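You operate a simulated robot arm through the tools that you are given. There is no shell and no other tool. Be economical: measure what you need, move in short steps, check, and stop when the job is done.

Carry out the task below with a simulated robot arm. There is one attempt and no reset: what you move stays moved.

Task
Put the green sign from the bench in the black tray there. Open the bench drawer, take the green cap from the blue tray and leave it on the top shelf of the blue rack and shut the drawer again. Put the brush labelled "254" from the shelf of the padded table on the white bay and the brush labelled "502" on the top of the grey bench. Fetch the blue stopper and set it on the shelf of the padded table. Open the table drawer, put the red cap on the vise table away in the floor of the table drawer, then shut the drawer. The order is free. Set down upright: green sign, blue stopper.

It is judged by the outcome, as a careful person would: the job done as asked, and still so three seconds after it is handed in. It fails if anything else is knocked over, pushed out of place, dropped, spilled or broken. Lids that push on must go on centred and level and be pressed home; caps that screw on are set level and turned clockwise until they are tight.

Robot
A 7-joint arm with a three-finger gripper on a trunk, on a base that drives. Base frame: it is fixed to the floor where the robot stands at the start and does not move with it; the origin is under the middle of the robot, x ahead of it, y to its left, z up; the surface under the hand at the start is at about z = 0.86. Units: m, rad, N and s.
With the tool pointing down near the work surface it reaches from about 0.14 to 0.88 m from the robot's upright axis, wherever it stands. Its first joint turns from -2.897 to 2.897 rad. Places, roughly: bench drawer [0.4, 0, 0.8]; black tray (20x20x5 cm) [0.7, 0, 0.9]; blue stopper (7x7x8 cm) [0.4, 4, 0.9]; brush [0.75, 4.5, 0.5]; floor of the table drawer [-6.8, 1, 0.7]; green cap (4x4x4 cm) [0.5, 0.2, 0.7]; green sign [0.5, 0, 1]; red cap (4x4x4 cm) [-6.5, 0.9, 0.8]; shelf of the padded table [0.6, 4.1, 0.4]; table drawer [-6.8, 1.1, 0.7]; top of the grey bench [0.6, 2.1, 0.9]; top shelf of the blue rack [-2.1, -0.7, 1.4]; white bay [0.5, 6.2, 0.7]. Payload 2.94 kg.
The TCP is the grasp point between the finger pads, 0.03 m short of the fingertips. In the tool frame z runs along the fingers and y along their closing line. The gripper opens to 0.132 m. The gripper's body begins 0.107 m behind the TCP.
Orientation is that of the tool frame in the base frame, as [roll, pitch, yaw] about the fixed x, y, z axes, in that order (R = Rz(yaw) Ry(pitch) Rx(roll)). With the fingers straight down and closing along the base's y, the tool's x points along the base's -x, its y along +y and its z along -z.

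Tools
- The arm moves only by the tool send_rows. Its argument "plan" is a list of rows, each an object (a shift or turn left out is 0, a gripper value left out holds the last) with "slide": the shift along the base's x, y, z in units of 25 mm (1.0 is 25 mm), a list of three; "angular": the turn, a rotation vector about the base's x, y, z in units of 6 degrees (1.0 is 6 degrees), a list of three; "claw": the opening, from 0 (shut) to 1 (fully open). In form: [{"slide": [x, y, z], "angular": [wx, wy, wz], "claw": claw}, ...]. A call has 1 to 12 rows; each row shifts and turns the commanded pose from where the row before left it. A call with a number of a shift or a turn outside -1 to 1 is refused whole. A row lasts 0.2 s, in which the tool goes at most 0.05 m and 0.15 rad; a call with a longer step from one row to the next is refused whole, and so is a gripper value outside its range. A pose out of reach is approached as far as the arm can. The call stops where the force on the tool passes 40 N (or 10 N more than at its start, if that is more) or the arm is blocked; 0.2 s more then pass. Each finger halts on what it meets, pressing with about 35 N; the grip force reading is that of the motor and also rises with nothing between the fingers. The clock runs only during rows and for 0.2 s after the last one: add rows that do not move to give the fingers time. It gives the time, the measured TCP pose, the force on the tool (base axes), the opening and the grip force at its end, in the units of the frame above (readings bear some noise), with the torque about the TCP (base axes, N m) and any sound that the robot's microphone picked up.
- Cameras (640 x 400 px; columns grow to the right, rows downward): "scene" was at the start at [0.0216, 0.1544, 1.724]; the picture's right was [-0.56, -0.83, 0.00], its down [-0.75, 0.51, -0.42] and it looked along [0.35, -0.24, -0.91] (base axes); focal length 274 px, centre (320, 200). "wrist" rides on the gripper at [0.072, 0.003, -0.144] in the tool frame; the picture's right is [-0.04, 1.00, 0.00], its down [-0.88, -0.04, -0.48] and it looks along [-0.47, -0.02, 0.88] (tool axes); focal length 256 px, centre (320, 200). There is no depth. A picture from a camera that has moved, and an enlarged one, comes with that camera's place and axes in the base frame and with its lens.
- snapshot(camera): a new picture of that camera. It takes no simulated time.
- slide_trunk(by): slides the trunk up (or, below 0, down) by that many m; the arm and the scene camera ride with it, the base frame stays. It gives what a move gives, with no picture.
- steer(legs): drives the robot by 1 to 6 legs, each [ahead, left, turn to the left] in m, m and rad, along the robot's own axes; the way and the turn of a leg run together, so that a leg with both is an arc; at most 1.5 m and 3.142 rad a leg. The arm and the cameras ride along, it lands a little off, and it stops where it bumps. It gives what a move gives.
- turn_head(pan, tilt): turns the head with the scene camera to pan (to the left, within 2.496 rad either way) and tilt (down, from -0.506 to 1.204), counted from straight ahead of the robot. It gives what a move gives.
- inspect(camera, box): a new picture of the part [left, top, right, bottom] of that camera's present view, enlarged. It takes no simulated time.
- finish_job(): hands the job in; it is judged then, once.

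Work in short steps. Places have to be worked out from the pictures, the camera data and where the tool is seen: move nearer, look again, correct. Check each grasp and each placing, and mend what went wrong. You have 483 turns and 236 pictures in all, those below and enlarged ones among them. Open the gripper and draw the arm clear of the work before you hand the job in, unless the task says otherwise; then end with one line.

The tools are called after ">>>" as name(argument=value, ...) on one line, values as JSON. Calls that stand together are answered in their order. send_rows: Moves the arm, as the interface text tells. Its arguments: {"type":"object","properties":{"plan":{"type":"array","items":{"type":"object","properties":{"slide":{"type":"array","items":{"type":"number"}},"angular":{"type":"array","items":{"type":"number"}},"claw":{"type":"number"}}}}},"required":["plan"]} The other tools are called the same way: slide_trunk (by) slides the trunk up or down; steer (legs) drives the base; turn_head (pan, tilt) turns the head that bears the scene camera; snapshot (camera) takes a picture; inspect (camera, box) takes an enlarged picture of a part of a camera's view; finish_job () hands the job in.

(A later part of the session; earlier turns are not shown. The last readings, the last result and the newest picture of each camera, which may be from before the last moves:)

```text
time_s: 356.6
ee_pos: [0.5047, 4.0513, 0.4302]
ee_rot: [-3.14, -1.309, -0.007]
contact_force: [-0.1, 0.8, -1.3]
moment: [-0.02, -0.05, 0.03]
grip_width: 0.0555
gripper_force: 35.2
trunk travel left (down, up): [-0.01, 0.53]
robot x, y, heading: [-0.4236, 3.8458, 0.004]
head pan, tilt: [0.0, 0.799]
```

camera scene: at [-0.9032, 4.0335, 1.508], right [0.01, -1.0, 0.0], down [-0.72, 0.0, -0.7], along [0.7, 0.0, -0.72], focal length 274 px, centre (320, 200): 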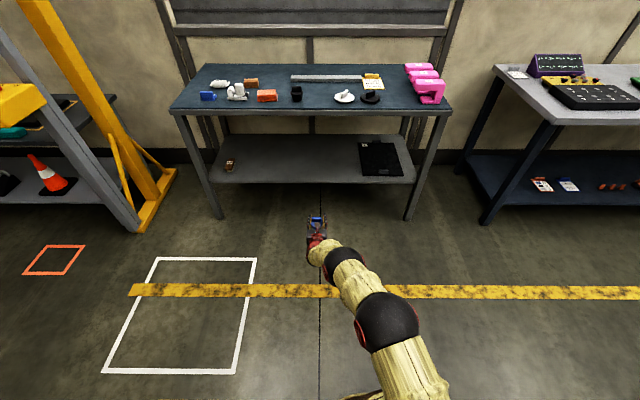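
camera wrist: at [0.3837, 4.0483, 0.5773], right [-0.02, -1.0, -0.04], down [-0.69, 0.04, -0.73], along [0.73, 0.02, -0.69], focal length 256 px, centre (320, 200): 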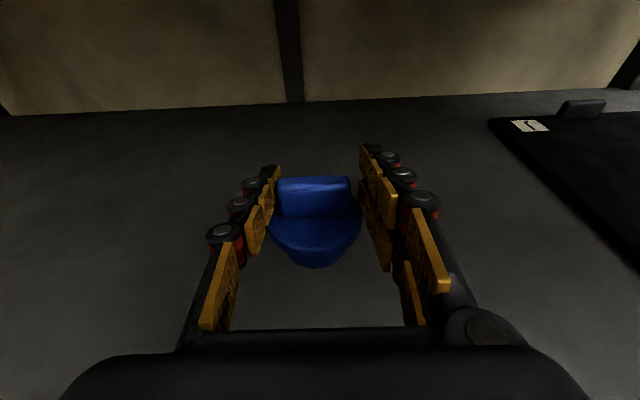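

>>> send_rows(plan=[{"slide": [0, 0, -0.15]}, {"slide": [0, 0, -0.15]}, {"slide": [0, 0, -0.12]}, {"slide": [0, 0, -0.1]}, {}])

>>> snapshot(camera="wrist")

```text
time_s: 357.8
ee_pos: [0.506, 4.0516, 0.4265]
ee_rot: [-3.131, -1.321, -0.015]
contact_force: [1.8, -1.2, 29.9]
moment: [-0.42, -0.26, 0.05]
grip_width: 0.0558
gripper_force: 34.9
trunk travel left (down, up): [-0.01, 0.53]
robot x, y, heading: [-0.4217, 3.8499, 0.002]
head pan, tilt: [0.0, 0.799]
```

```text
119 pictures are left
camera wrist: at [0.385, 4.0487, 0.5315], right [-0.02, -1.0, -0.04], down [-0.68, 0.04, -0.73], along [0.73, 0.02, -0.68], focal length 256 px, centre (320, 200)
```

wrist: 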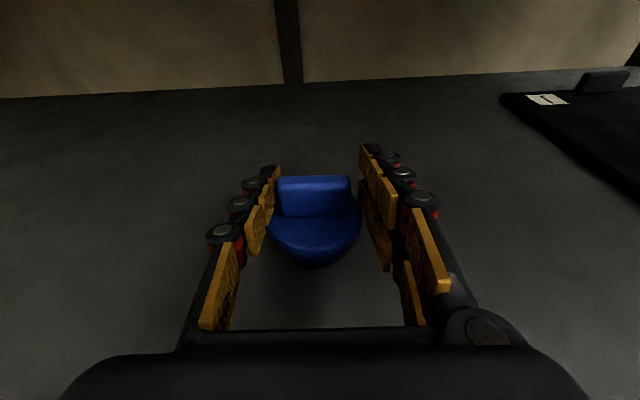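

Contact (30 N). Easing slightly, releasing, checking before withdrawing.

>>> send_rows(plan=[{"slide": [0, 0, 0.2]}, {}, {"claw": 0.6}, {}, {}, {}])

>>> snapshot(camera="wrist")

```text
time_s: 359.2
ee_pos: [0.502, 4.0509, 0.422]
ee_rot: [-3.141, -1.308, -0.006]
contact_force: [-0.2, 0.8, 0.3]
moment: [0.01, -0.01, -0.03]
grip_width: 0.0792
gripper_force: 0.1
trunk travel left (down, up): [-0.01, 0.53]
robot x, y, heading: [-0.4188, 3.8418, 0.007]
head pan, tilt: [0.0, 0.799]
```

```text
118 pictures are left
camera wrist: at [0.3828, 4.0479, 0.5287], right [-0.02, -1.0, -0.04], down [-0.69, 0.04, -0.72], along [0.73, 0.02, -0.69], focal length 256 px, centre (320, 200)
```

wrist: 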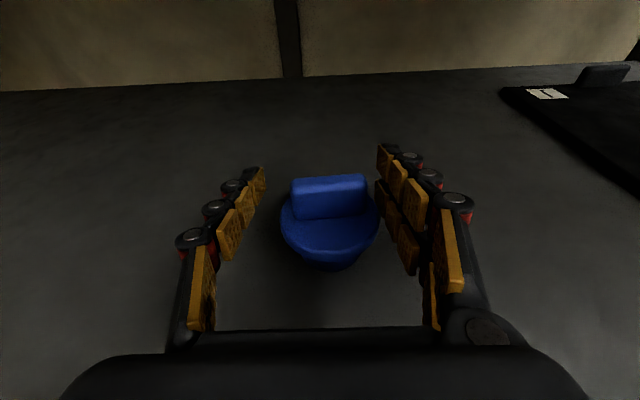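

Standing upright. Centring the fingers slightly and backing straight out.

>>> send_rows(plan=[{"slide": [0, -0.25, 0.1]}, {}])

>>> steer(legs=[[-0.5, 0, 0]])

>>> snapshot(camera="wrist")

```text
time_s: 359.8
ee_pos: [0.5036, 4.0443, 0.4253]
ee_rot: [-3.141, -1.308, -0.006]
contact_force: [-0.1, -0.2, -0.3]
moment: [0.0, -0.01, 0.02]
grip_width: 0.0792
gripper_force: 0.1
trunk travel left (down, up): [-0.01, 0.53]
robot x, y, heading: [-0.4214, 3.8432, 0.005]
head pan, tilt: [0.0, 0.799]
```

```text
time_s: 362.7
ee_pos: [0.0071, 4.0398, 0.4259]
ee_rot: [-3.139, -1.309, -0.015]
contact_force: [0.4, -0.6, 0.0]
moment: [0.01, -0.02, -0.01]
grip_width: 0.0791
gripper_force: 0.0
trunk travel left (down, up): [-0.01, 0.53]
robot x, y, heading: [-0.9199, 3.8459, -0.002]
head pan, tilt: [0.0, 0.799]
```

```text
117 pictures are left
camera wrist: at [-0.1147, 4.0373, 0.5323], right [-0.02, -1.0, -0.04], down [-0.69, 0.05, -0.73], along [0.73, 0.01, -0.69], focal length 256 px, centre (320, 200)
```

wrist: 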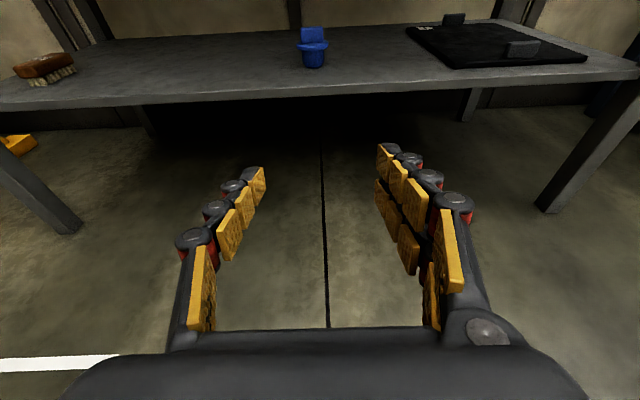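

The stopper stands upright on the shelf. Now for the vise table: raise the trunk, return the hand to a compact tool-down pose for travelling.

>>> slide_trunk(by=0.25)

>>> send_rows(plan=[{"slide": [-0.6, 0, 0.8], "angular": [0, 1, 0]}, {"slide": [-0.6, 0, 0.8], "angular": [0, 1, 0]}, {"slide": [-0.6, 0, 0.8], "angular": [0, 1, 0]}, {"slide": [-0.6, 0, 0.8], "angular": [0, 1, 0]}, {"slide": [-0.6, 0, 0.8], "angular": [0, 1, 0]}, {"slide": [-0.6, 0, 0.8], "angular": [0, 1, 0]}, {"slide": [-0.6, 0, 0.8], "angular": [0, 1, 0]}, {"slide": [-0.6, 0, 0.8], "angular": [0, 1, 0]}, {"slide": [-0.6, 0, 0.8], "angular": [0, 1, 0]}, {"slide": [-0.6, 0, 0.8], "angular": [0, 1, 0]}, {"slide": [-0.6, 0, 0.8], "angular": [0, 1, 0]}, {"slide": [-0.6, 0, 0.8], "angular": [0, 1, 0]}])

>>> send_rows(plan=[{"slide": [-0.6, 0, 0.8], "angular": [0, 0.5, 0]}, {"slide": [-0.6, 0, 0.8], "angular": [0, 0, -1]}, {"slide": [-0.6, 0, 0.8], "angular": [0, 0, -1]}, {"slide": [-0.6, 0, 0.8], "angular": [0, 0, -1]}, {"angular": [0, 0, -1]}, {"angular": [0, 0, -1]}, {"angular": [0, 0, -1]}, {"angular": [0, 0, -1]}, {"angular": [0, 0, -1]}, {"angular": [0, 0, -1]}, {"angular": [0, 0, -1]}, {"angular": [0, 0, -1]}])

```text
time_s: 365.3
ee_pos: [0.0044, 4.039, 0.6751]
ee_rot: [-3.14, -1.309, -0.013]
contact_force: [0.7, 0.2, -0.2]
moment: [0.0, -0.06, 0.02]
grip_width: 0.0792
gripper_force: 0.0
trunk travel left (down, up): [-0.26, 0.28]
robot x, y, heading: [-0.9193, 3.8482, -0.005]
head pan, tilt: [0.0, 0.799]
```

```text
time_s: 367.9
ee_pos: [-0.1748, 4.0391, 0.9165]
ee_rot: [3.133, -0.05, -0.003]
contact_force: [-0.1, -0.4, -0.6]
moment: [0.0, -0.02, 0.02]
grip_width: 0.0792
gripper_force: 0.1
trunk travel left (down, up): [-0.26, 0.28]
robot x, y, heading: [-0.9222, 3.8459, -0.002]
head pan, tilt: [0.0, 0.799]
```

```text
time_s: 370.5
ee_pos: [-0.2349, 4.0398, 0.9951]
ee_rot: [3.131, 0.001, -1.158]
contact_force: [0.0, 0.1, -0.4]
moment: [0.01, 0.0, -0.02]
grip_width: 0.0792
gripper_force: 0.1
trunk travel left (down, up): [-0.26, 0.28]
robot x, y, heading: [-0.922, 3.8444, -0.002]
head pan, tilt: [0.0, 0.799]
```

>>> send_rows(plan=[{"slide": [-0.4, -0.5, 0.8], "angular": [0, 0, -1]}, {"slide": [-0.4, -0.5, 0.8], "angular": [0, 0, -1]}, {"slide": [-0.4, -0.5, 0.8], "angular": [0, 0, -1]}, {"slide": [-0.4, -0.5, 0.8], "angular": [0, 0, -1]}, {"slide": [-0.4, -0.5, 0.8], "angular": [0, 0, -1]}, {"slide": [-0.4, -0.5, 0], "angular": [0, 0, -1]}, {"slide": [-0.4, 0, 0], "angular": [0, 0, -1]}, {"slide": [-0.4, 0, 0], "angular": [0, 0, -1]}, {"slide": [-0.4, 0, 0], "angular": [0, 0, -1]}, {"slide": [-0.4, 0, 0], "angular": [0, 0, -1]}, {"angular": [0, 0, -1]}, {"angular": [0, 0, -1]}])

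>>> send_rows(plan=[{"angular": [0, 0, -1]}, {"angular": [0, 0, -1]}, {"angular": [0, 0, -1]}, {"angular": [0, 0, -1]}, {"angular": [0, 0, -1]}, {"angular": [0, 0, -1]}, {"angular": [0, 0, -0.9]}, {}])

>>> turn_head(pan=2.4, tilt=0.35)

>>> snapshot(camera="scene")

>>> turn_head(pan=-2.2, tilt=0.35)

>>> snapshot(camera="scene")

```text
time_s: 373.1
ee_pos: [-0.3338, 3.9634, 1.0947]
ee_rot: [3.129, 0.0, -2.414]
contact_force: [0.8, 0.6, -0.7]
moment: [-0.01, 0.02, 0.0]
grip_width: 0.079
gripper_force: 0.0
trunk travel left (down, up): [-0.26, 0.28]
robot x, y, heading: [-0.9216, 3.8444, -0.004]
head pan, tilt: [0.0, 0.799]
```

```text
time_s: 374.9
ee_pos: [-0.3342, 3.9639, 1.0957]
ee_rot: [3.132, 0.0, -3.137]
contact_force: [0.3, 0.2, -0.3]
moment: [0.0, -0.02, 0.03]
grip_width: 0.0791
gripper_force: 0.0
trunk travel left (down, up): [-0.26, 0.28]
robot x, y, heading: [-0.9223, 3.849, -0.013]
head pan, tilt: [0.0, 0.799]
```

```text
time_s: 377.1
ee_pos: [-0.3349, 3.9634, 1.0946]
ee_rot: [3.131, -0.001, -3.135]
contact_force: [0.0, -0.2, 0.3]
moment: [0.0, 0.0, -0.01]
grip_width: 0.0792
gripper_force: 0.0
trunk travel left (down, up): [-0.26, 0.28]
robot x, y, heading: [-0.9245, 3.8467, -0.008]
head pan, tilt: [2.4, 0.351]
```

```text
116 pictures are left
camera scene: at [-1.0171, 4.0994, 1.7977], right [0.68, 0.73, 0.0], down [0.25, -0.23, -0.94], along [-0.69, 0.64, -0.34], focal length 274 px, centre (320, 200)
```

scene: 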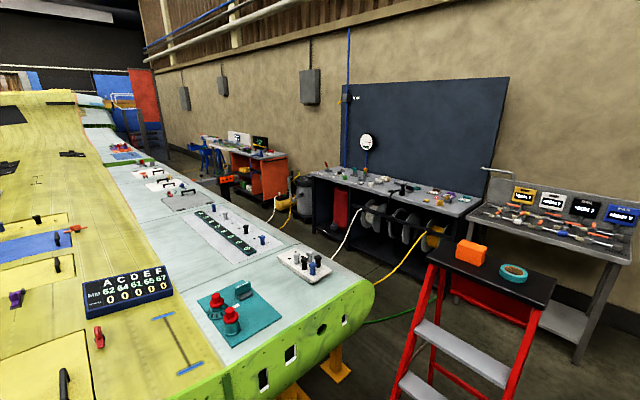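

```text
time_s: 380.8
ee_pos: [-0.3352, 3.9638, 1.0953]
ee_rot: [3.131, -0.001, -3.134]
contact_force: [0.5, 0.6, 1.0]
moment: [-0.01, 0.01, 0.03]
grip_width: 0.0792
gripper_force: 0.0
trunk travel left (down, up): [-0.26, 0.28]
robot x, y, heading: [-0.9202, 3.8459, -0.007]
head pan, tilt: [-2.201, 0.351]
```

```text
115 pictures are left
camera scene: at [-1.0041, 3.9611, 1.7977], right [-0.81, 0.59, 0.0], down [0.2, 0.28, -0.94], along [-0.56, -0.76, -0.34], focal length 274 px, centre (320, 200)
```

scene: 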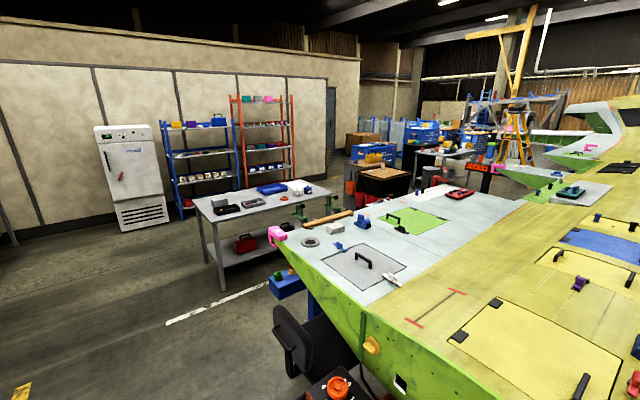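

I drive back along the lane to y≈0.2, turn to face -x and look down the corridor.

>>> steer(legs=[[0.3, 0, 0], [0, -1.25, 0], [0, -1.2, 0], [0, -1.2, 0]])

>>> steer(legs=[[-0.2, 0, 0], [0, 0, 1.571], [0, 0, 1.571]])

>>> turn_head(pan=0.0, tilt=0.35)

>>> snapshot(camera="scene")

```text
time_s: 399.9
ee_pos: [-0.1173, 0.3372, 1.0959]
ee_rot: [3.133, -0.001, 3.139]
contact_force: [-0.2, -0.2, 0.5]
moment: [0.0, -0.02, 0.02]
grip_width: 0.0791
gripper_force: 0.0
trunk travel left (down, up): [-0.26, 0.28]
robot x, y, heading: [-0.6996, 0.2272, -0.014]
head pan, tilt: [-2.201, 0.351]
```

```text
time_s: 409.1
ee_pos: [-1.4954, 0.124, 1.0949]
ee_rot: [3.132, 0.001, -0.013]
contact_force: [0.1, 0.3, 0.0]
moment: [0.01, 0.02, -0.04]
grip_width: 0.0793
gripper_force: 0.0
trunk travel left (down, up): [-0.26, 0.28]
robot x, y, heading: [-0.9051, 0.2294, 3.116]
head pan, tilt: [-2.201, 0.351]
```

```text
time_s: 411.2
ee_pos: [-1.4937, 0.1234, 1.0959]
ee_rot: [3.132, 0.0, -0.012]
contact_force: [0.9, 0.0, 0.6]
moment: [-0.01, -0.04, -0.04]
grip_width: 0.0793
gripper_force: 0.2
trunk travel left (down, up): [-0.26, 0.28]
robot x, y, heading: [-0.9064, 0.2304, 3.114]
head pan, tilt: [0.0, 0.351]
```

```text
114 pictures are left
camera scene: at [-0.9717, 0.0392, 1.7977], right [0.02, 1.0, 0.0], down [0.34, -0.01, -0.94], along [-0.94, 0.02, -0.34], focal length 274 px, centre (320, 200)
```

scene: 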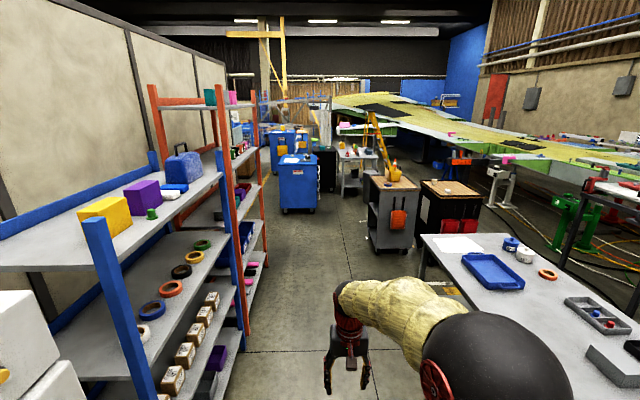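

The corridor is clear up to the blue cabinets; the vise table is the grey one straight ahead-right. Driving forward along y≈0.25.

>>> steer(legs=[[1.4, 0, 0.025], [1.4, 0, 0]])

>>> snapshot(camera="scene")

```text
time_s: 424.9
ee_pos: [-4.314, 0.1015, 1.0959]
ee_rot: [3.131, 0.001, 0.022]
contact_force: [0.0, 0.5, 0.0]
moment: [0.01, -0.02, -0.03]
grip_width: 0.0791
gripper_force: 0.1
trunk travel left (down, up): [-0.26, 0.28]
robot x, y, heading: [-3.7289, 0.2262, -3.135]
head pan, tilt: [0.0, 0.351]
```

```text
113 pictures are left
camera scene: at [-3.7887, 0.0343, 1.7977], right [-0.01, 1.0, 0.0], down [0.34, 0.0, -0.94], along [-0.94, -0.01, -0.34], focal length 274 px, centre (320, 200)
```

scene: 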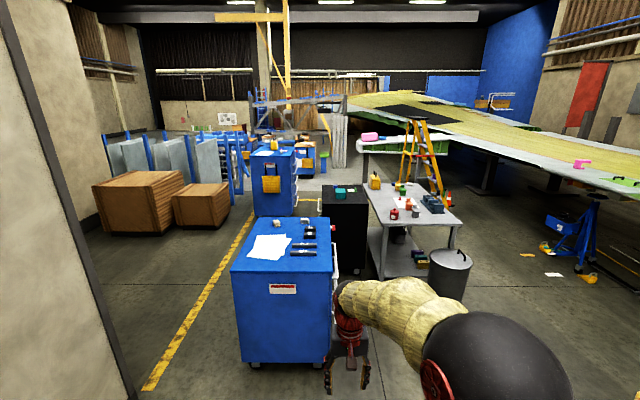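

>>> inspect(camera="scene", box=[330, 140, 490, 300])

```text
2.50 times, centred on (410, 220) of scene
camera zoom: at [-3.7887, 0.0343, 1.7977], right [-0.01, 1.0, 0.0], down [0.34, 0.0, -0.94], along [-0.94, -0.01, -0.34], focal length 686 px, centre (95, 150)
```

zoom: 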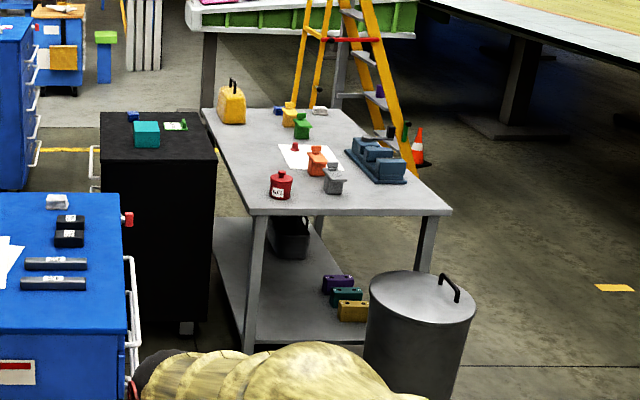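

The table spans x≈-7.19..-5.94, y≈0.54..1.25; a bin stands at ≈(-6.0, 1.2). I look right to see the space on the +y side.

>>> turn_head(pan=-0.9, tilt=0.5)

>>> snapshot(camera="scene")

```text
time_s: 426.1
ee_pos: [-4.3141, 0.1017, 1.096]
ee_rot: [3.132, -0.001, 0.021]
contact_force: [-0.8, 0.6, 0.1]
moment: [-0.01, -0.03, -0.02]
grip_width: 0.0792
gripper_force: 0.1
trunk travel left (down, up): [-0.26, 0.28]
robot x, y, heading: [-3.7264, 0.2269, -3.134]
head pan, tilt: [-0.901, 0.499]
```

```text
111 pictures are left
camera scene: at [-3.7526, 0.1058, 1.784], right [0.78, 0.63, 0.0], down [0.3, -0.37, -0.88], along [-0.55, 0.68, -0.48], focal length 274 px, centre (320, 200)
```

scene: 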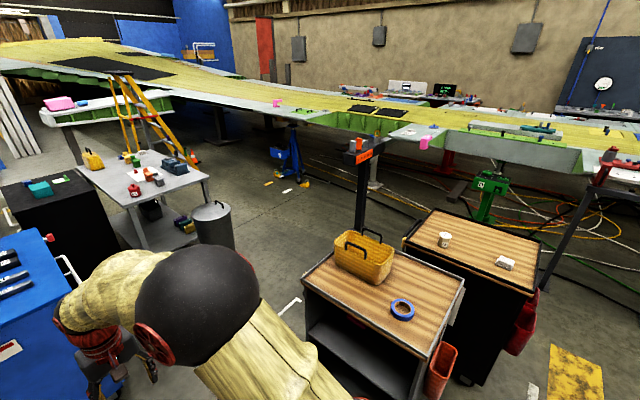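

I go forward to x≈-4.9, then strafe right to y≈1.7, and look at the table's +y side.

>>> steer(legs=[[1.17, 0, 0], [0, -0.8, 0], [0, -0.75, 0]])

>>> turn_head(pan=0.25, tilt=0.5)

>>> snapshot(camera="scene")

```text
time_s: 439.7
ee_pos: [-5.5122, 1.6355, 1.0961]
ee_rot: [3.133, 0.0, 0.039]
contact_force: [-0.1, 0.6, 0.5]
moment: [0.02, 0.0, 0.0]
grip_width: 0.0794
gripper_force: 0.0
trunk travel left (down, up): [-0.26, 0.28]
robot x, y, heading: [-4.9257, 1.7705, -3.117]
head pan, tilt: [-0.901, 0.499]
```

```text
time_s: 441.0
ee_pos: [-5.5119, 1.6371, 1.0949]
ee_rot: [3.129, 0.0, 0.038]
contact_force: [-0.5, 0.2, 0.2]
moment: [0.0, 0.02, 0.0]
grip_width: 0.0794
gripper_force: 0.1
trunk travel left (down, up): [-0.26, 0.28]
robot x, y, heading: [-4.9281, 1.7702, -3.121]
head pan, tilt: [0.25, 0.499]
```

```text
110 pictures are left
camera scene: at [-4.9817, 1.5544, 1.784], right [-0.27, 0.96, 0.0], down [0.46, 0.13, -0.88], along [-0.85, -0.24, -0.48], focal length 274 px, centre (320, 200)
```

scene: 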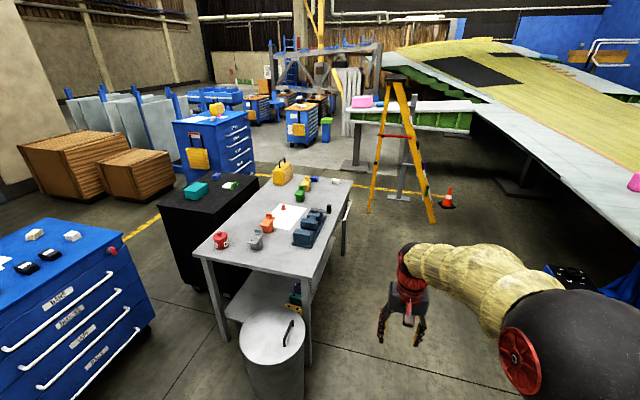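

>>> inspect(camera="scene", box=[190, 150, 370, 300])

```text
2.67 times, centred on (280, 225) of scene
camera zoom: at [-4.9817, 1.5544, 1.784], right [-0.27, 0.96, 0.0], down [0.46, 0.13, -0.88], along [-0.85, -0.24, -0.48], focal length 732 px, centre (427, 133)
```

zoom: 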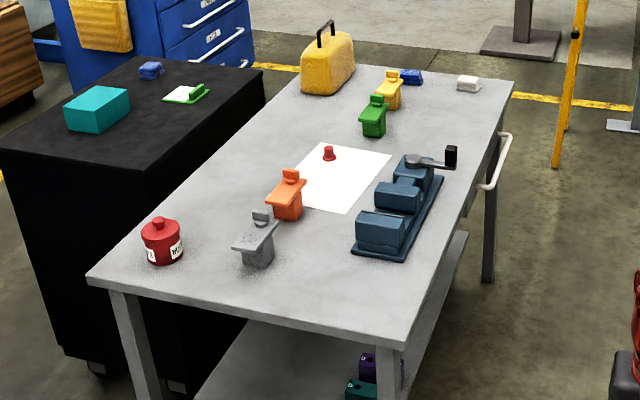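

The drawer handle is on the +y side (≈(-6.77, 1.28)), the red cap at ≈(-6.50, 0.86). Plan: first move the cap near the table's +y edge, then open the drawer. I drive along y≈1.82 and turn to face the table.

>>> steer(legs=[[1.45, -0.08, -0.02], [0, 0, 1.571]])

>>> turn_head(pan=0.0, tilt=0.8)

>>> snapshot(camera="scene")

>>> snapshot(camera="wrist")

```text
time_s: 451.9
ee_pos: [-6.242, 1.251, 1.0953]
ee_rot: [3.131, 0.0, 1.558]
contact_force: [-0.5, -0.4, -0.1]
moment: [-0.02, -0.03, -0.01]
grip_width: 0.0792
gripper_force: 0.1
trunk travel left (down, up): [-0.26, 0.28]
robot x, y, heading: [-6.3473, 1.8374, -1.596]
head pan, tilt: [0.25, 0.499]
```

```text
time_s: 452.7
ee_pos: [-6.2412, 1.2506, 1.0946]
ee_rot: [3.131, 0.001, 1.559]
contact_force: [0.2, -0.7, -0.7]
moment: [-0.03, 0.0, -0.02]
grip_width: 0.0792
gripper_force: 0.0
trunk travel left (down, up): [-0.26, 0.28]
robot x, y, heading: [-6.3483, 1.84, -1.601]
head pan, tilt: [0.0, 0.799]
```

```text
108 pictures are left
camera scene: at [-6.1567, 1.7826, 1.7581], right [-1.0, 0.02, 0.0], down [0.02, 0.72, -0.7], along [-0.02, -0.7, -0.72], focal length 274 px, centre (320, 200)
```

scene: 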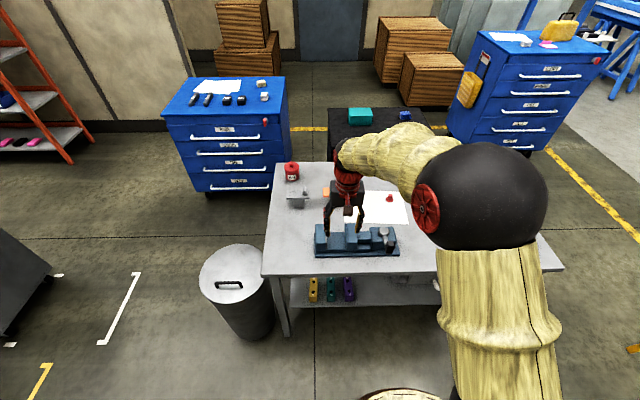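

```text
107 pictures are left
camera wrist: at [-6.2396, 1.3229, 1.2393], right [1.0, -0.06, 0.01], down [-0.05, -0.88, 0.47], along [-0.02, -0.47, -0.88], focal length 256 px, centre (320, 200)
```

wrist: 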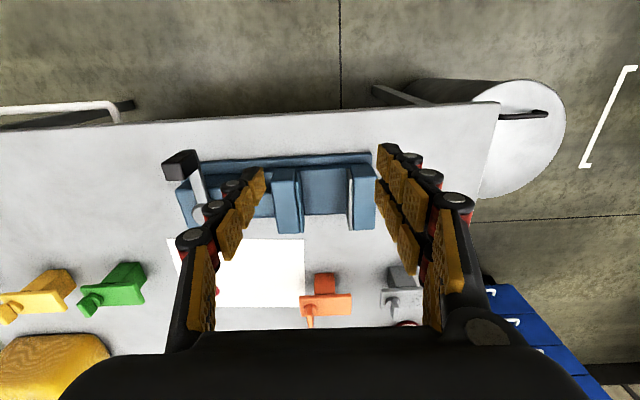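

Cap ≈(-6.503, 0.88). I move the base right and forward to bring it within reach.

>>> steer(legs=[[0.15, -0.2, 0.028]])

>>> send_rows(plan=[{"slide": [0, -0.8, 0]}, {"slide": [0, -0.8, 0]}, {"slide": [0, -0.8, 0]}, {"slide": [0, -0.8, 0]}, {"slide": [0, -0.8, 0]}, {"slide": [0, -0.8, 0]}, {"slide": [0, -0.8, 0]}, {"slide": [0, -0.8, 0]}, {}])

>>> snapshot(camera="wrist")

```text
time_s: 454.5
ee_pos: [-6.4304, 1.1056, 1.0953]
ee_rot: [3.131, -0.002, 1.582]
contact_force: [-1.1, -0.6, -0.1]
moment: [0.02, -0.02, -0.01]
grip_width: 0.0795
gripper_force: 0.0
trunk travel left (down, up): [-0.26, 0.28]
robot x, y, heading: [-6.5493, 1.6922, -1.57]
head pan, tilt: [0.0, 0.799]
```

```text
time_s: 456.5
ee_pos: [-6.4305, 0.9465, 1.0953]
ee_rot: [3.131, 0.001, 1.583]
contact_force: [1.1, -0.2, 0.5]
moment: [0.02, -0.01, 0.01]
grip_width: 0.0793
gripper_force: 0.0
trunk travel left (down, up): [-0.26, 0.28]
robot x, y, heading: [-6.5516, 1.6886, -1.569]
head pan, tilt: [0.0, 0.799]
```

```text
106 pictures are left
camera wrist: at [-6.4299, 1.0183, 1.2397], right [1.0, -0.03, 0.01], down [-0.03, -0.88, 0.47], along [-0.01, -0.47, -0.88], focal length 256 px, centre (320, 200)
```

wrist: 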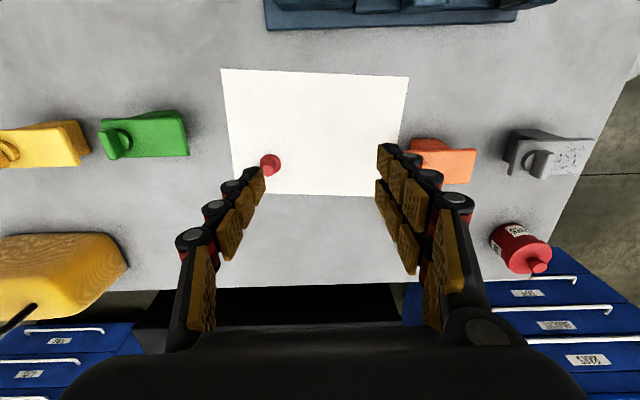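

Cap ≈(-6.515, 0.874). Moving above it and part-way down.

>>> send_rows(plan=[{"slide": [-0.7, -0.6, 0]}, {"slide": [-0.7, -0.6, 0]}, {"slide": [-0.7, -0.6, -0.8]}, {"slide": [-0.7, -0.6, -0.8]}, {"slide": [-0.6, -0.5, -0.8]}, {"slide": [0, 0, -0.8]}, {"slide": [0, 0, -0.8]}, {"slide": [0, 0, -0.8]}, {"claw": 0.5}])

>>> snapshot(camera="wrist")

```text
time_s: 458.5
ee_pos: [-6.514, 0.8706, 0.974]
ee_rot: [3.132, 0.0, 1.583]
contact_force: [0.3, -0.3, 0.0]
moment: [-0.04, -0.03, 0.02]
grip_width: 0.066
gripper_force: 0.1
trunk travel left (down, up): [-0.26, 0.28]
robot x, y, heading: [-6.5472, 1.6935, -1.57]
head pan, tilt: [0.0, 0.799]
```

```text
105 pictures are left
camera wrist: at [-6.5128, 0.9435, 1.1179], right [1.0, -0.03, 0.01], down [-0.03, -0.88, 0.47], along [-0.01, -0.48, -0.88], focal length 256 px, centre (320, 200)
```

wrist: 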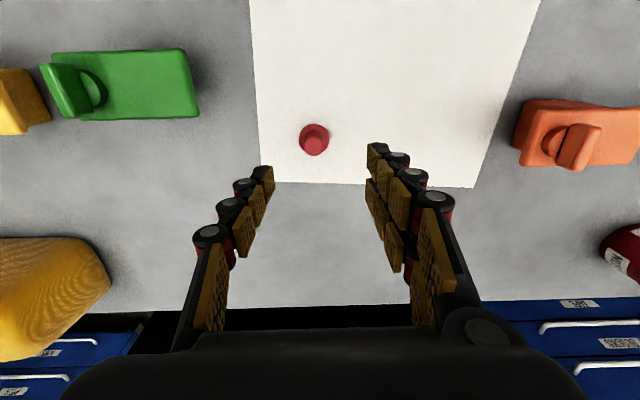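

Refined: cap at (-6.521, 0.863), table ≈0.815. Narrowing and descending to z≈0.854.

>>> send_rows(plan=[{"slide": [-0.27, -0.29, -0.5], "claw": 0.42}, {"slide": [0, 0, -0.8]}, {"slide": [0, 0, -0.8]}, {"slide": [0, 0, -0.8]}, {"slide": [0, 0, -0.8]}, {"slide": [0, 0, -0.7]}, {"slide": [0, 0, -0.3]}, {}])

>>> snapshot(camera="wrist")

```text
time_s: 460.3
ee_pos: [-6.5214, 0.8657, 0.8572]
ee_rot: [3.133, -0.001, 1.584]
contact_force: [-0.1, -0.9, 0.4]
moment: [-0.01, 0.02, 0.01]
grip_width: 0.0555
gripper_force: 0.1
trunk travel left (down, up): [-0.26, 0.28]
robot x, y, heading: [-6.5517, 1.6889, -1.572]
head pan, tilt: [0.0, 0.799]
```

```text
104 pictures are left
camera wrist: at [-6.5213, 0.9369, 1.0009], right [1.0, -0.03, 0.01], down [-0.03, -0.88, 0.47], along [-0.01, -0.47, -0.88], focal length 256 px, centre (320, 200)
```

wrist: 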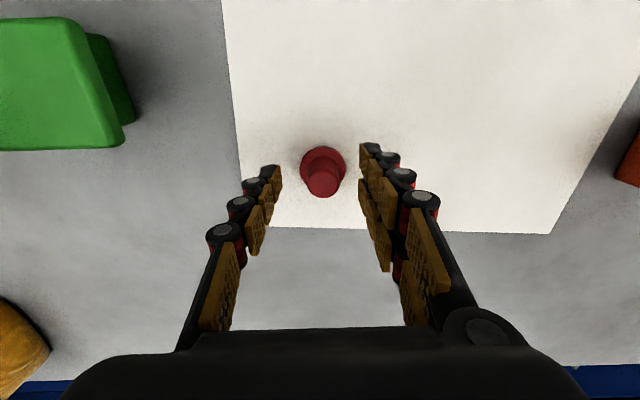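

Same picture as for the green cap. Closing and lifting.

>>> send_rows(plan=[{"slide": [0.03, -0.05, -0.1], "claw": 0}, {}, {}, {}, {}, {"slide": [0, 0, 0.5]}, {"slide": [0, 0, 0.8]}, {"slide": [0, 0, 0.8]}, {"slide": [0, 0, 0.8]}, {"slide": [0, 0, 0.8]}])

>>> snapshot(camera="wrist")

```text
time_s: 462.5
ee_pos: [-6.52, 0.8657, 0.9469]
ee_rot: [3.13, -0.001, 1.582]
contact_force: [0.6, 0.0, -1.2]
moment: [0.01, -0.03, -0.01]
grip_width: 0.0219
gripper_force: 34.6
trunk travel left (down, up): [-0.26, 0.28]
robot x, y, heading: [-6.5502, 1.6943, -1.57]
head pan, tilt: [0.0, 0.799]
```

```text
103 pictures are left
camera wrist: at [-6.5204, 0.9369, 1.0913], right [1.0, -0.03, 0.01], down [-0.03, -0.88, 0.47], along [-0.01, -0.47, -0.88], focal length 256 px, centre (320, 200)
```

wrist: 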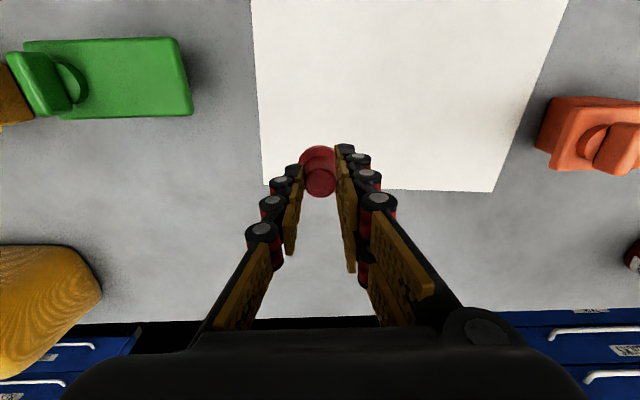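

Cap held (0.022). Moving it to a free spot near the +y edge, ≈(-6.62, 1.14).

>>> send_rows(plan=[{"slide": [-0.3, 0.5, 0.8]}, {"slide": [-0.4, 1, 0.5]}, {"slide": [-0.4, 1, 0]}, {"slide": [-0.4, 1, 0]}, {"slide": [-0.4, 1, 0]}, {"slide": [-0.4, 1, 0]}, {"slide": [-0.4, 1, 0]}, {"slide": [-0.4, 1, 0]}, {"slide": [-0.4, 1, 0]}, {"slide": [-0.4, 1, 0]}, {"slide": [-0.1, 1, 0]}, {"slide": [0, 0.5, 0]}])

>>> snapshot(camera="wrist")

```text
time_s: 465.1
ee_pos: [-6.62, 1.1391, 0.9797]
ee_rot: [3.132, -0.001, 1.582]
contact_force: [-0.1, -0.4, -0.4]
moment: [-0.01, 0.01, 0.0]
grip_width: 0.0218
gripper_force: 35.2
trunk travel left (down, up): [-0.26, 0.28]
robot x, y, heading: [-6.5484, 1.6898, -1.572]
head pan, tilt: [0.0, 0.799]
```

```text
102 pictures are left
camera wrist: at [-6.6192, 1.211, 1.1239], right [1.0, -0.03, 0.01], down [-0.03, -0.88, 0.48], along [-0.01, -0.48, -0.88], focal length 256 px, centre (320, 200)
```

wrist: 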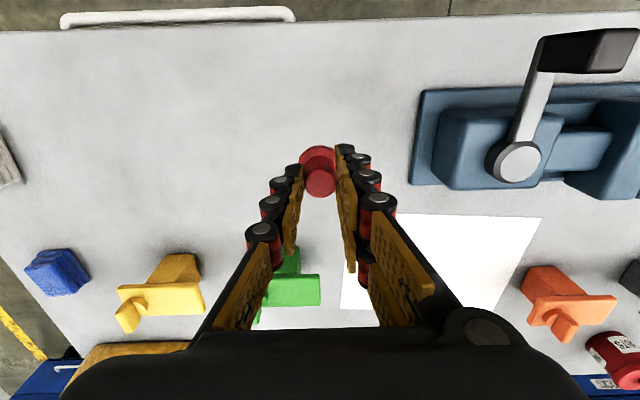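

Free spot beneath. Lowering to the table.

>>> send_rows(plan=[{"slide": [0, 0, -0.9]}, {"slide": [0, 0, -0.9]}, {"slide": [0, 0, -0.9]}, {"slide": [0, 0, -0.9]}, {"slide": [0, 0, -0.8]}, {"slide": [0, 0, -0.3]}, {"slide": [0, 0, -0.15]}, {"slide": [0, 0, -0.1]}, {}])

```text
time_s: 467.1
ee_pos: [-6.6214, 1.1384, 0.8568]
ee_rot: [3.133, 0.001, 1.583]
contact_force: [-0.5, 0.1, 0.1]
moment: [-0.02, 0.0, 0.02]
grip_width: 0.0217
gripper_force: 34.8
trunk travel left (down, up): [-0.26, 0.28]
robot x, y, heading: [-6.5453, 1.6933, -1.568]
head pan, tilt: [0.0, 0.799]
```

>>> send_rows(plan=[{"slide": [0, 0, -0.1]}, {"slide": [0, 0, -0.1]}, {}])

```text
time_s: 467.9
ee_pos: [-6.6207, 1.139, 0.8551]
ee_rot: [3.13, 0.004, 1.582]
contact_force: [0.9, 5.7, 31.6]
moment: [0.26, 0.01, 0.01]
grip_width: 0.0218
gripper_force: 34.3
trunk travel left (down, up): [-0.26, 0.28]
robot x, y, heading: [-6.5458, 1.6903, -1.567]
head pan, tilt: [0.0, 0.799]
```

Contact. Ease, release, rise.

>>> send_rows(plan=[{"slide": [0, 0, 0.12]}, {"claw": 0.4}, {}, {}, {"slide": [0, 0, 0.6]}, {"slide": [0, 0, 0.9]}, {"slide": [0, 0, 0.9]}, {"slide": [0, 0, 0.9]}, {"slide": [0, 0, 0.9]}, {"slide": [0, 0, 0.9]}, {"slide": [0, 0, 0.9]}, {"slide": [0, 0, 0.9]}])

>>> snapshot(camera="wrist")

```text
time_s: 470.5
ee_pos: [-6.62, 1.141, 1.0271]
ee_rot: [3.13, 0.0, 1.583]
contact_force: [-0.2, -0.3, 0.0]
moment: [-0.01, 0.0, 0.0]
grip_width: 0.0528
gripper_force: 0.0
trunk travel left (down, up): [-0.26, 0.28]
robot x, y, heading: [-6.55, 1.6925, -1.573]
head pan, tilt: [0.0, 0.799]
```

```text
101 pictures are left
camera wrist: at [-6.6205, 1.2129, 1.1716], right [1.0, -0.03, 0.01], down [-0.03, -0.88, 0.47], along [-0.01, -0.47, -0.88], focal length 256 px, centre (320, 200)
```

wrist: 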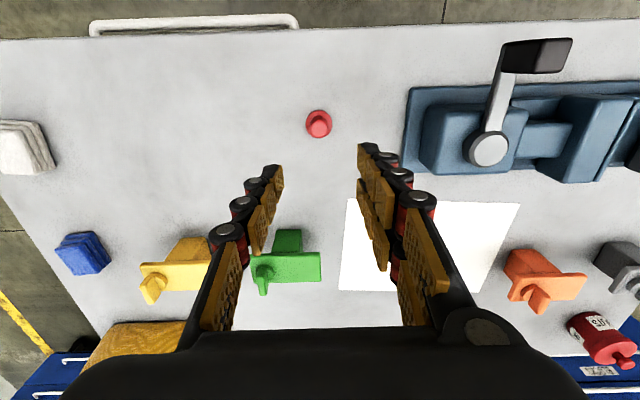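

The cap stands at (-6.62, 1.14). Handle: centre x≈-6.81, y≈1.266, z≈0.70. I back off and shift right to face it, and begin turning the tool.

>>> steer(legs=[[-0.3, -0.31, 0]])

>>> send_rows(plan=[{"slide": [0.3, -0.2, 0.3], "angular": [0, 0, -1]}, {"slide": [0.3, -0.2, 0.3], "angular": [0, 0, -1]}, {"slide": [0.3, -0.2, 0.3], "angular": [0, 0, -1]}, {"slide": [0.3, -0.2, 0.3], "angular": [0, 0, -1]}, {"slide": [0.3, 0, 0.3], "angular": [0, 0, -1]}, {"slide": [0.3, 0, 0.3], "angular": [0, 0, -1]}, {"slide": [0.3, 0, 0.3], "angular": [0, 0, -1]}, {"slide": [0.3, 0, 0.3], "angular": [0, 0, -1]}, {"slide": [0.3, 0, 0.3], "angular": [0, 0, -1]}, {"slide": [0.3, 0, 0.3], "angular": [0, 0, -1]}, {"slide": [0.3, 0, 0.3], "angular": [0, 0, -1]}, {"slide": [0.3, 0, 0.3], "angular": [0, 0, -1]}])

>>> snapshot(camera="scene")

```text
time_s: 473.2
ee_pos: [-6.9318, 1.4441, 1.0276]
ee_rot: [3.131, -0.001, 1.581]
contact_force: [0.0, 1.2, 0.6]
moment: [-0.04, -0.02, 0.02]
grip_width: 0.0529
gripper_force: 0.0
trunk travel left (down, up): [-0.26, 0.28]
robot x, y, heading: [-6.8577, 1.9948, -1.574]
head pan, tilt: [0.0, 0.799]
```

```text
time_s: 475.8
ee_pos: [-6.8427, 1.4219, 1.1176]
ee_rot: [3.131, 0.001, 0.322]
contact_force: [-0.1, -0.1, 0.1]
moment: [0.02, 0.0, 0.01]
grip_width: 0.053
gripper_force: 0.1
trunk travel left (down, up): [-0.26, 0.28]
robot x, y, heading: [-6.8599, 1.9943, -1.574]
head pan, tilt: [0.0, 0.799]
```

```text
100 pictures are left
camera scene: at [-6.6688, 1.9418, 1.758], right [-1.0, 0.0, 0.0], down [0.0, 0.72, -0.7], along [0.0, -0.7, -0.72], focal length 274 px, centre (320, 200)
```

scene: 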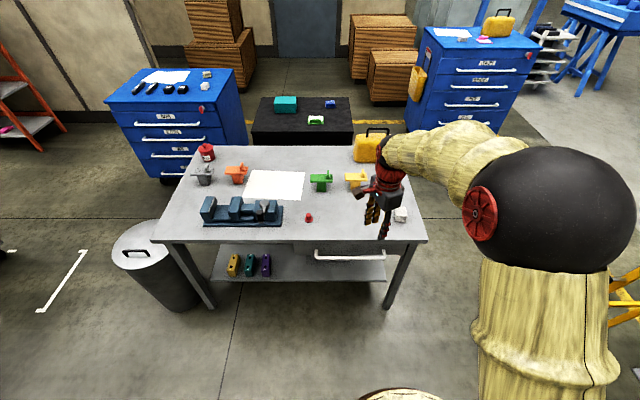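

Handle confirmed at (-6.80, 1.264). Finishing yaw, then pitching the tool forward while descending.

>>> send_rows(plan=[{"angular": [0, 0, -1]}, {"angular": [0, 0, -1]}, {"angular": [0, 0, -1]}, {"slide": [0, 0, -0.5], "angular": [-1, 0, 0]}, {"slide": [0, 0, -0.5], "angular": [-1, 0, 0]}, {"slide": [0, 0, -0.5], "angular": [-1, 0, 0]}, {"slide": [0, 0, -0.5], "angular": [-1, 0, 0]}, {"slide": [0, 0, -0.5], "angular": [-1, 0, 0]}, {"slide": [0, 0, -0.5], "angular": [-1, 0, 0]}, {"slide": [0, 0, -0.5], "angular": [-1, 0, 0]}, {"slide": [0, 0, -0.5], "angular": [-1, 0, 0]}, {}])

>>> send_rows(plan=[{"slide": [0, 0, -0.7], "angular": [-1, 0, 0]}, {"slide": [0, 0, -0.7], "angular": [-1, 0, 0]}, {"slide": [0, 0, -0.7], "angular": [-1, 0, 0]}, {"slide": [0, 0, -0.7], "angular": [-1, 0, 0]}, {"slide": [0, 0, -0.7], "angular": [-1, 0, 0]}, {"slide": [0, 0, -0.7], "angular": [-1, 0, 0]}, {"slide": [0, 0, -0.7], "angular": [-1, 0, 0]}, {"claw": 0.7}, {}])

```text
time_s: 478.4
ee_pos: [-6.8454, 1.4231, 1.0347]
ee_rot: [2.347, 0.012, 0.003]
contact_force: [-0.2, 1.0, 1.1]
moment: [-0.01, 0.0, -0.01]
grip_width: 0.0528
gripper_force: 0.1
out of reach, approached as far as the arm can: row 11
trunk travel left (down, up): [-0.26, 0.28]
robot x, y, heading: [-6.86, 1.9944, -1.571]
head pan, tilt: [0.0, 0.799]
```

```text
time_s: 480.4
ee_pos: [-6.819, 1.4304, 0.9784]
ee_rot: [1.865, -0.019, 0.095]
contact_force: [0.7, 0.4, 0.3]
moment: [0.01, 0.0, 0.0]
grip_width: 0.092
gripper_force: 0.1
out of reach, approached as far as the arm can: row 1, 2, 3, 4
trunk travel left (down, up): [-0.26, 0.28]
robot x, y, heading: [-6.8603, 1.9976, -1.57]
head pan, tilt: [0.0, 0.799]
```

Same behaviour as before; descending frees it. Correcting the remaining turn on the way down.

>>> send_rows(plan=[{"slide": [0, 0, -0.9]}, {"slide": [0, 0, -0.9]}, {"slide": [0, 0, -0.9]}, {"slide": [0, 0, -0.9]}, {"slide": [0, 0, -0.9], "angular": [-0.7, 0.1, -0.3]}, {"slide": [0, 0, -0.9], "angular": [-0.7, 0.1, -0.3]}, {"slide": [0, 0, -0.9], "angular": [-0.7, 0, -0.3]}, {"slide": [0, 0, -0.9], "angular": [-0.7, 0, 0]}, {"slide": [0, 0, -0.9]}, {"slide": [0.2, 0, -0.9]}, {"slide": [0.2, 0, -0.9]}, {"slide": [0.1, 0, -0.8]}])

>>> snapshot(camera="wrist")

```text
time_s: 483.0
ee_pos: [-6.8065, 1.4297, 0.7094]
ee_rot: [1.572, 0.012, -0.001]
contact_force: [-0.1, 0.6, 0.9]
moment: [0.02, -0.03, 0.03]
grip_width: 0.0922
gripper_force: 0.0
trunk travel left (down, up): [-0.26, 0.28]
robot x, y, heading: [-6.8621, 1.9931, -1.571]
head pan, tilt: [0.0, 0.799]
```

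```text
99 pictures are left
camera wrist: at [-6.7345, 1.5734, 0.7122], right [-0.03, 0.0, 1.0], down [-0.88, 0.48, -0.03], along [-0.48, -0.88, -0.02], focal length 256 px, centre (320, 200)
```

wrist: 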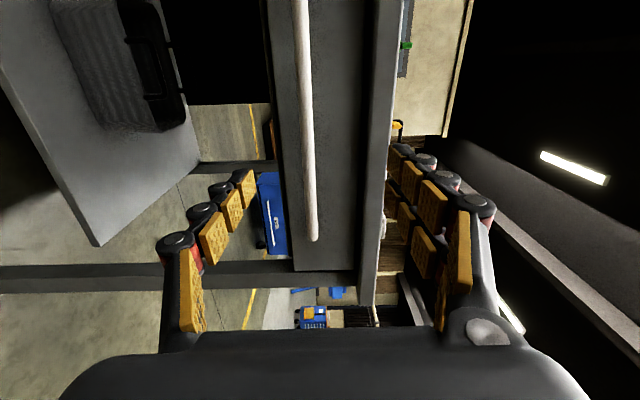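

Bar at z≈0.693. Lowering a bit and advancing to it.

>>> send_rows(plan=[{"slide": [0, -0.6, -0.6]}, {"slide": [0, -0.9, 0]}, {"slide": [0, -0.9, 0]}, {"slide": [0, -0.9, 0]}, {"slide": [0, -0.9, 0]}, {"slide": [0, -0.9, 0]}, {"slide": [0, -0.6, 0]}, {}])

>>> snapshot(camera="wrist")

>>> inspect(camera="scene", box=[270, 200, 430, 300])

```text
time_s: 484.8
ee_pos: [-6.8054, 1.2875, 0.6943]
ee_rot: [1.574, 0.012, -0.001]
contact_force: [0.0, -0.1, 0.2]
moment: [0.03, -0.02, 0.01]
grip_width: 0.0924
gripper_force: 0.1
trunk travel left (down, up): [-0.26, 0.28]
robot x, y, heading: [-6.8614, 1.9966, -1.568]
head pan, tilt: [0.0, 0.799]
```

```text
98 pictures are left
camera wrist: at [-6.7335, 1.4304, 0.6976], right [-0.03, 0.0, 1.0], down [-0.88, 0.48, -0.03], along [-0.48, -0.88, -0.02], focal length 256 px, centre (320, 200)
```

wrist: 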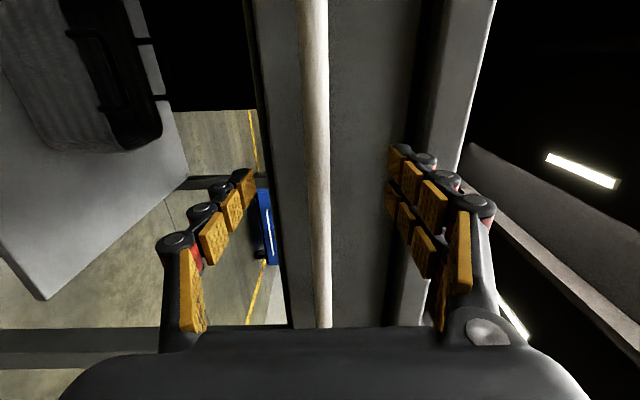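

```text
4.00 times, centred on (350, 250) of scene
camera zoom: at [-6.6689, 1.9415, 1.758], right [-1.0, 0.0, 0.0], down [0.0, 0.72, -0.7], along [0.0, -0.7, -0.72], focal length 1097 px, centre (200, 0)
```

zoom: 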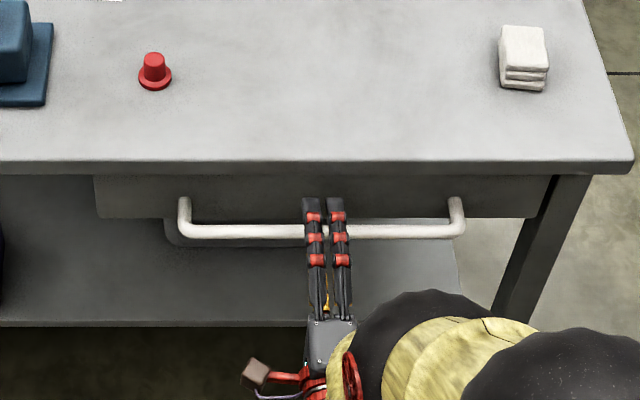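

The bar is well inside the fingers. Closing.

>>> send_rows(plan=[{"slide": [0, -0.15, 0]}, {"claw": 0}, {}, {}, {}, {}, {}, {}])

```text
time_s: 486.6
ee_pos: [-6.8051, 1.2848, 0.6933]
ee_rot: [1.575, 0.011, 0.0]
contact_force: [0.6, 0.5, -5.6]
moment: [0.11, -0.56, 0.02]
grip_width: 0.0152
gripper_force: 31.8
trunk travel left (down, up): [-0.26, 0.28]
robot x, y, heading: [-6.8587, 1.9956, -1.572]
head pan, tilt: [0.0, 0.799]
```

Gripped. Pulling the drawer out along +y.

>>> send_rows(plan=[{"slide": [0, 0.5, 0]}, {"slide": [0, 0.7, 0]}, {"slide": [0, 0.7, 0]}, {"slide": [0, 0.7, 0]}, {"slide": [0, 0.7, 0]}, {"slide": [0, 0.7, 0]}, {"slide": [0, 0.7, 0]}, {"slide": [0, 0.7, 0]}, {"slide": [0, 0.7, 0]}, {"slide": [0, 0.7, 0]}, {}])

>>> snapshot(camera="scene")

```text
time_s: 489.0
ee_pos: [-6.8055, 1.4556, 0.6936]
ee_rot: [1.576, 0.011, 0.002]
contact_force: [-4.8, 0.8, -24.0]
moment: [0.3, -0.66, 0.14]
grip_width: 0.015
gripper_force: 41.3
trunk travel left (down, up): [-0.26, 0.28]
robot x, y, heading: [-6.8611, 1.993, -1.574]
head pan, tilt: [0.0, 0.799]
```

```text
96 pictures are left
camera scene: at [-6.6692, 1.9402, 1.7579], right [-1.0, 0.0, 0.0], down [0.0, 0.72, -0.7], along [0.0, -0.7, -0.72], focal length 274 px, centre (320, 200)
```

scene: 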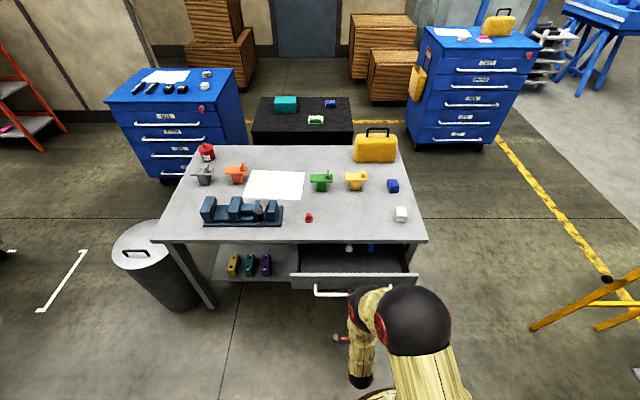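

Open ~17 cm, with small items at its back. A bit more for room, relaxing the vertical load.

>>> send_rows(plan=[{"slide": [0, 0.3, -0.1]}, {"slide": [0, 0.6, 0]}, {"slide": [0, 0.6, 0]}, {"slide": [0, 0.5, 0]}, {}])

>>> send_rows(plan=[{"claw": 0.5}, {}, {}, {}, {}])

>>> inspect(camera="scene", box=[260, 180, 460, 305])

```text
time_s: 490.2
ee_pos: [-6.8049, 1.5015, 0.6942]
ee_rot: [1.57, 0.01, -0.001]
contact_force: [-4.2, 0.1, 0.1]
moment: [-0.03, -0.71, 0.01]
grip_width: 0.0148
gripper_force: 41.4
trunk travel left (down, up): [-0.26, 0.28]
robot x, y, heading: [-6.8586, 1.9936, -1.571]
head pan, tilt: [0.0, 0.799]
```

```text
time_s: 491.4
ee_pos: [-6.8049, 1.5034, 0.6923]
ee_rot: [1.573, 0.012, 0.0]
contact_force: [-0.8, -0.1, 0.6]
moment: [-0.01, -0.03, 0.03]
grip_width: 0.0661
gripper_force: 0.0
trunk travel left (down, up): [-0.26, 0.28]
robot x, y, heading: [-6.8608, 1.9886, -1.576]
head pan, tilt: [0.0, 0.799]
```

```text
3.20 times, centred on (360, 242) of scene
camera zoom: at [-6.6689, 1.9418, 1.758], right [-1.0, 0.0, 0.0], down [0.0, 0.72, -0.7], along [0.0, -0.7, -0.72], focal length 878 px, centre (192, 64)
```

zoom: 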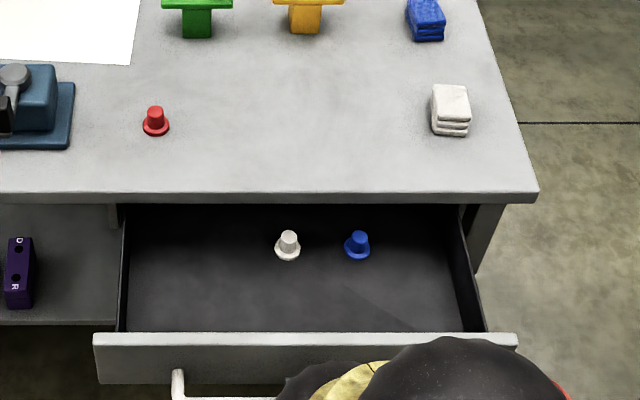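

Released; the drawer is open ~22 cm with a white and a blue cap inside. I back the base 0.1 m to free the fingers from the bar.

>>> steer(legs=[[-0.1, 0, 0]])

>>> inspect(camera="scene", box=[240, 170, 460, 310])

```text
time_s: 492.5
ee_pos: [-6.8063, 1.6036, 0.6919]
ee_rot: [1.571, 0.011, -0.003]
contact_force: [0.1, -0.8, -0.7]
moment: [0.01, 0.0, 0.0]
grip_width: 0.0659
gripper_force: 0.2
trunk travel left (down, up): [-0.26, 0.28]
robot x, y, heading: [-6.8562, 2.0954, -1.572]
head pan, tilt: [0.0, 0.799]
```

```text
2.86 times, centred on (350, 240) of scene
camera zoom: at [-6.6688, 2.0415, 1.7581], right [-1.0, 0.0, 0.0], down [0.0, 0.72, -0.7], along [0.0, -0.7, -0.72], focal length 784 px, centre (234, 86)
```

zoom: 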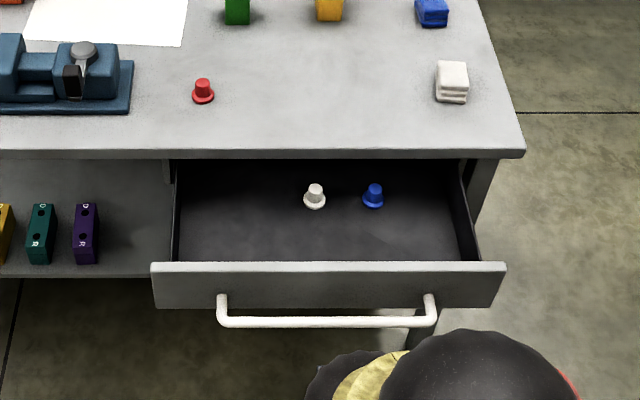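

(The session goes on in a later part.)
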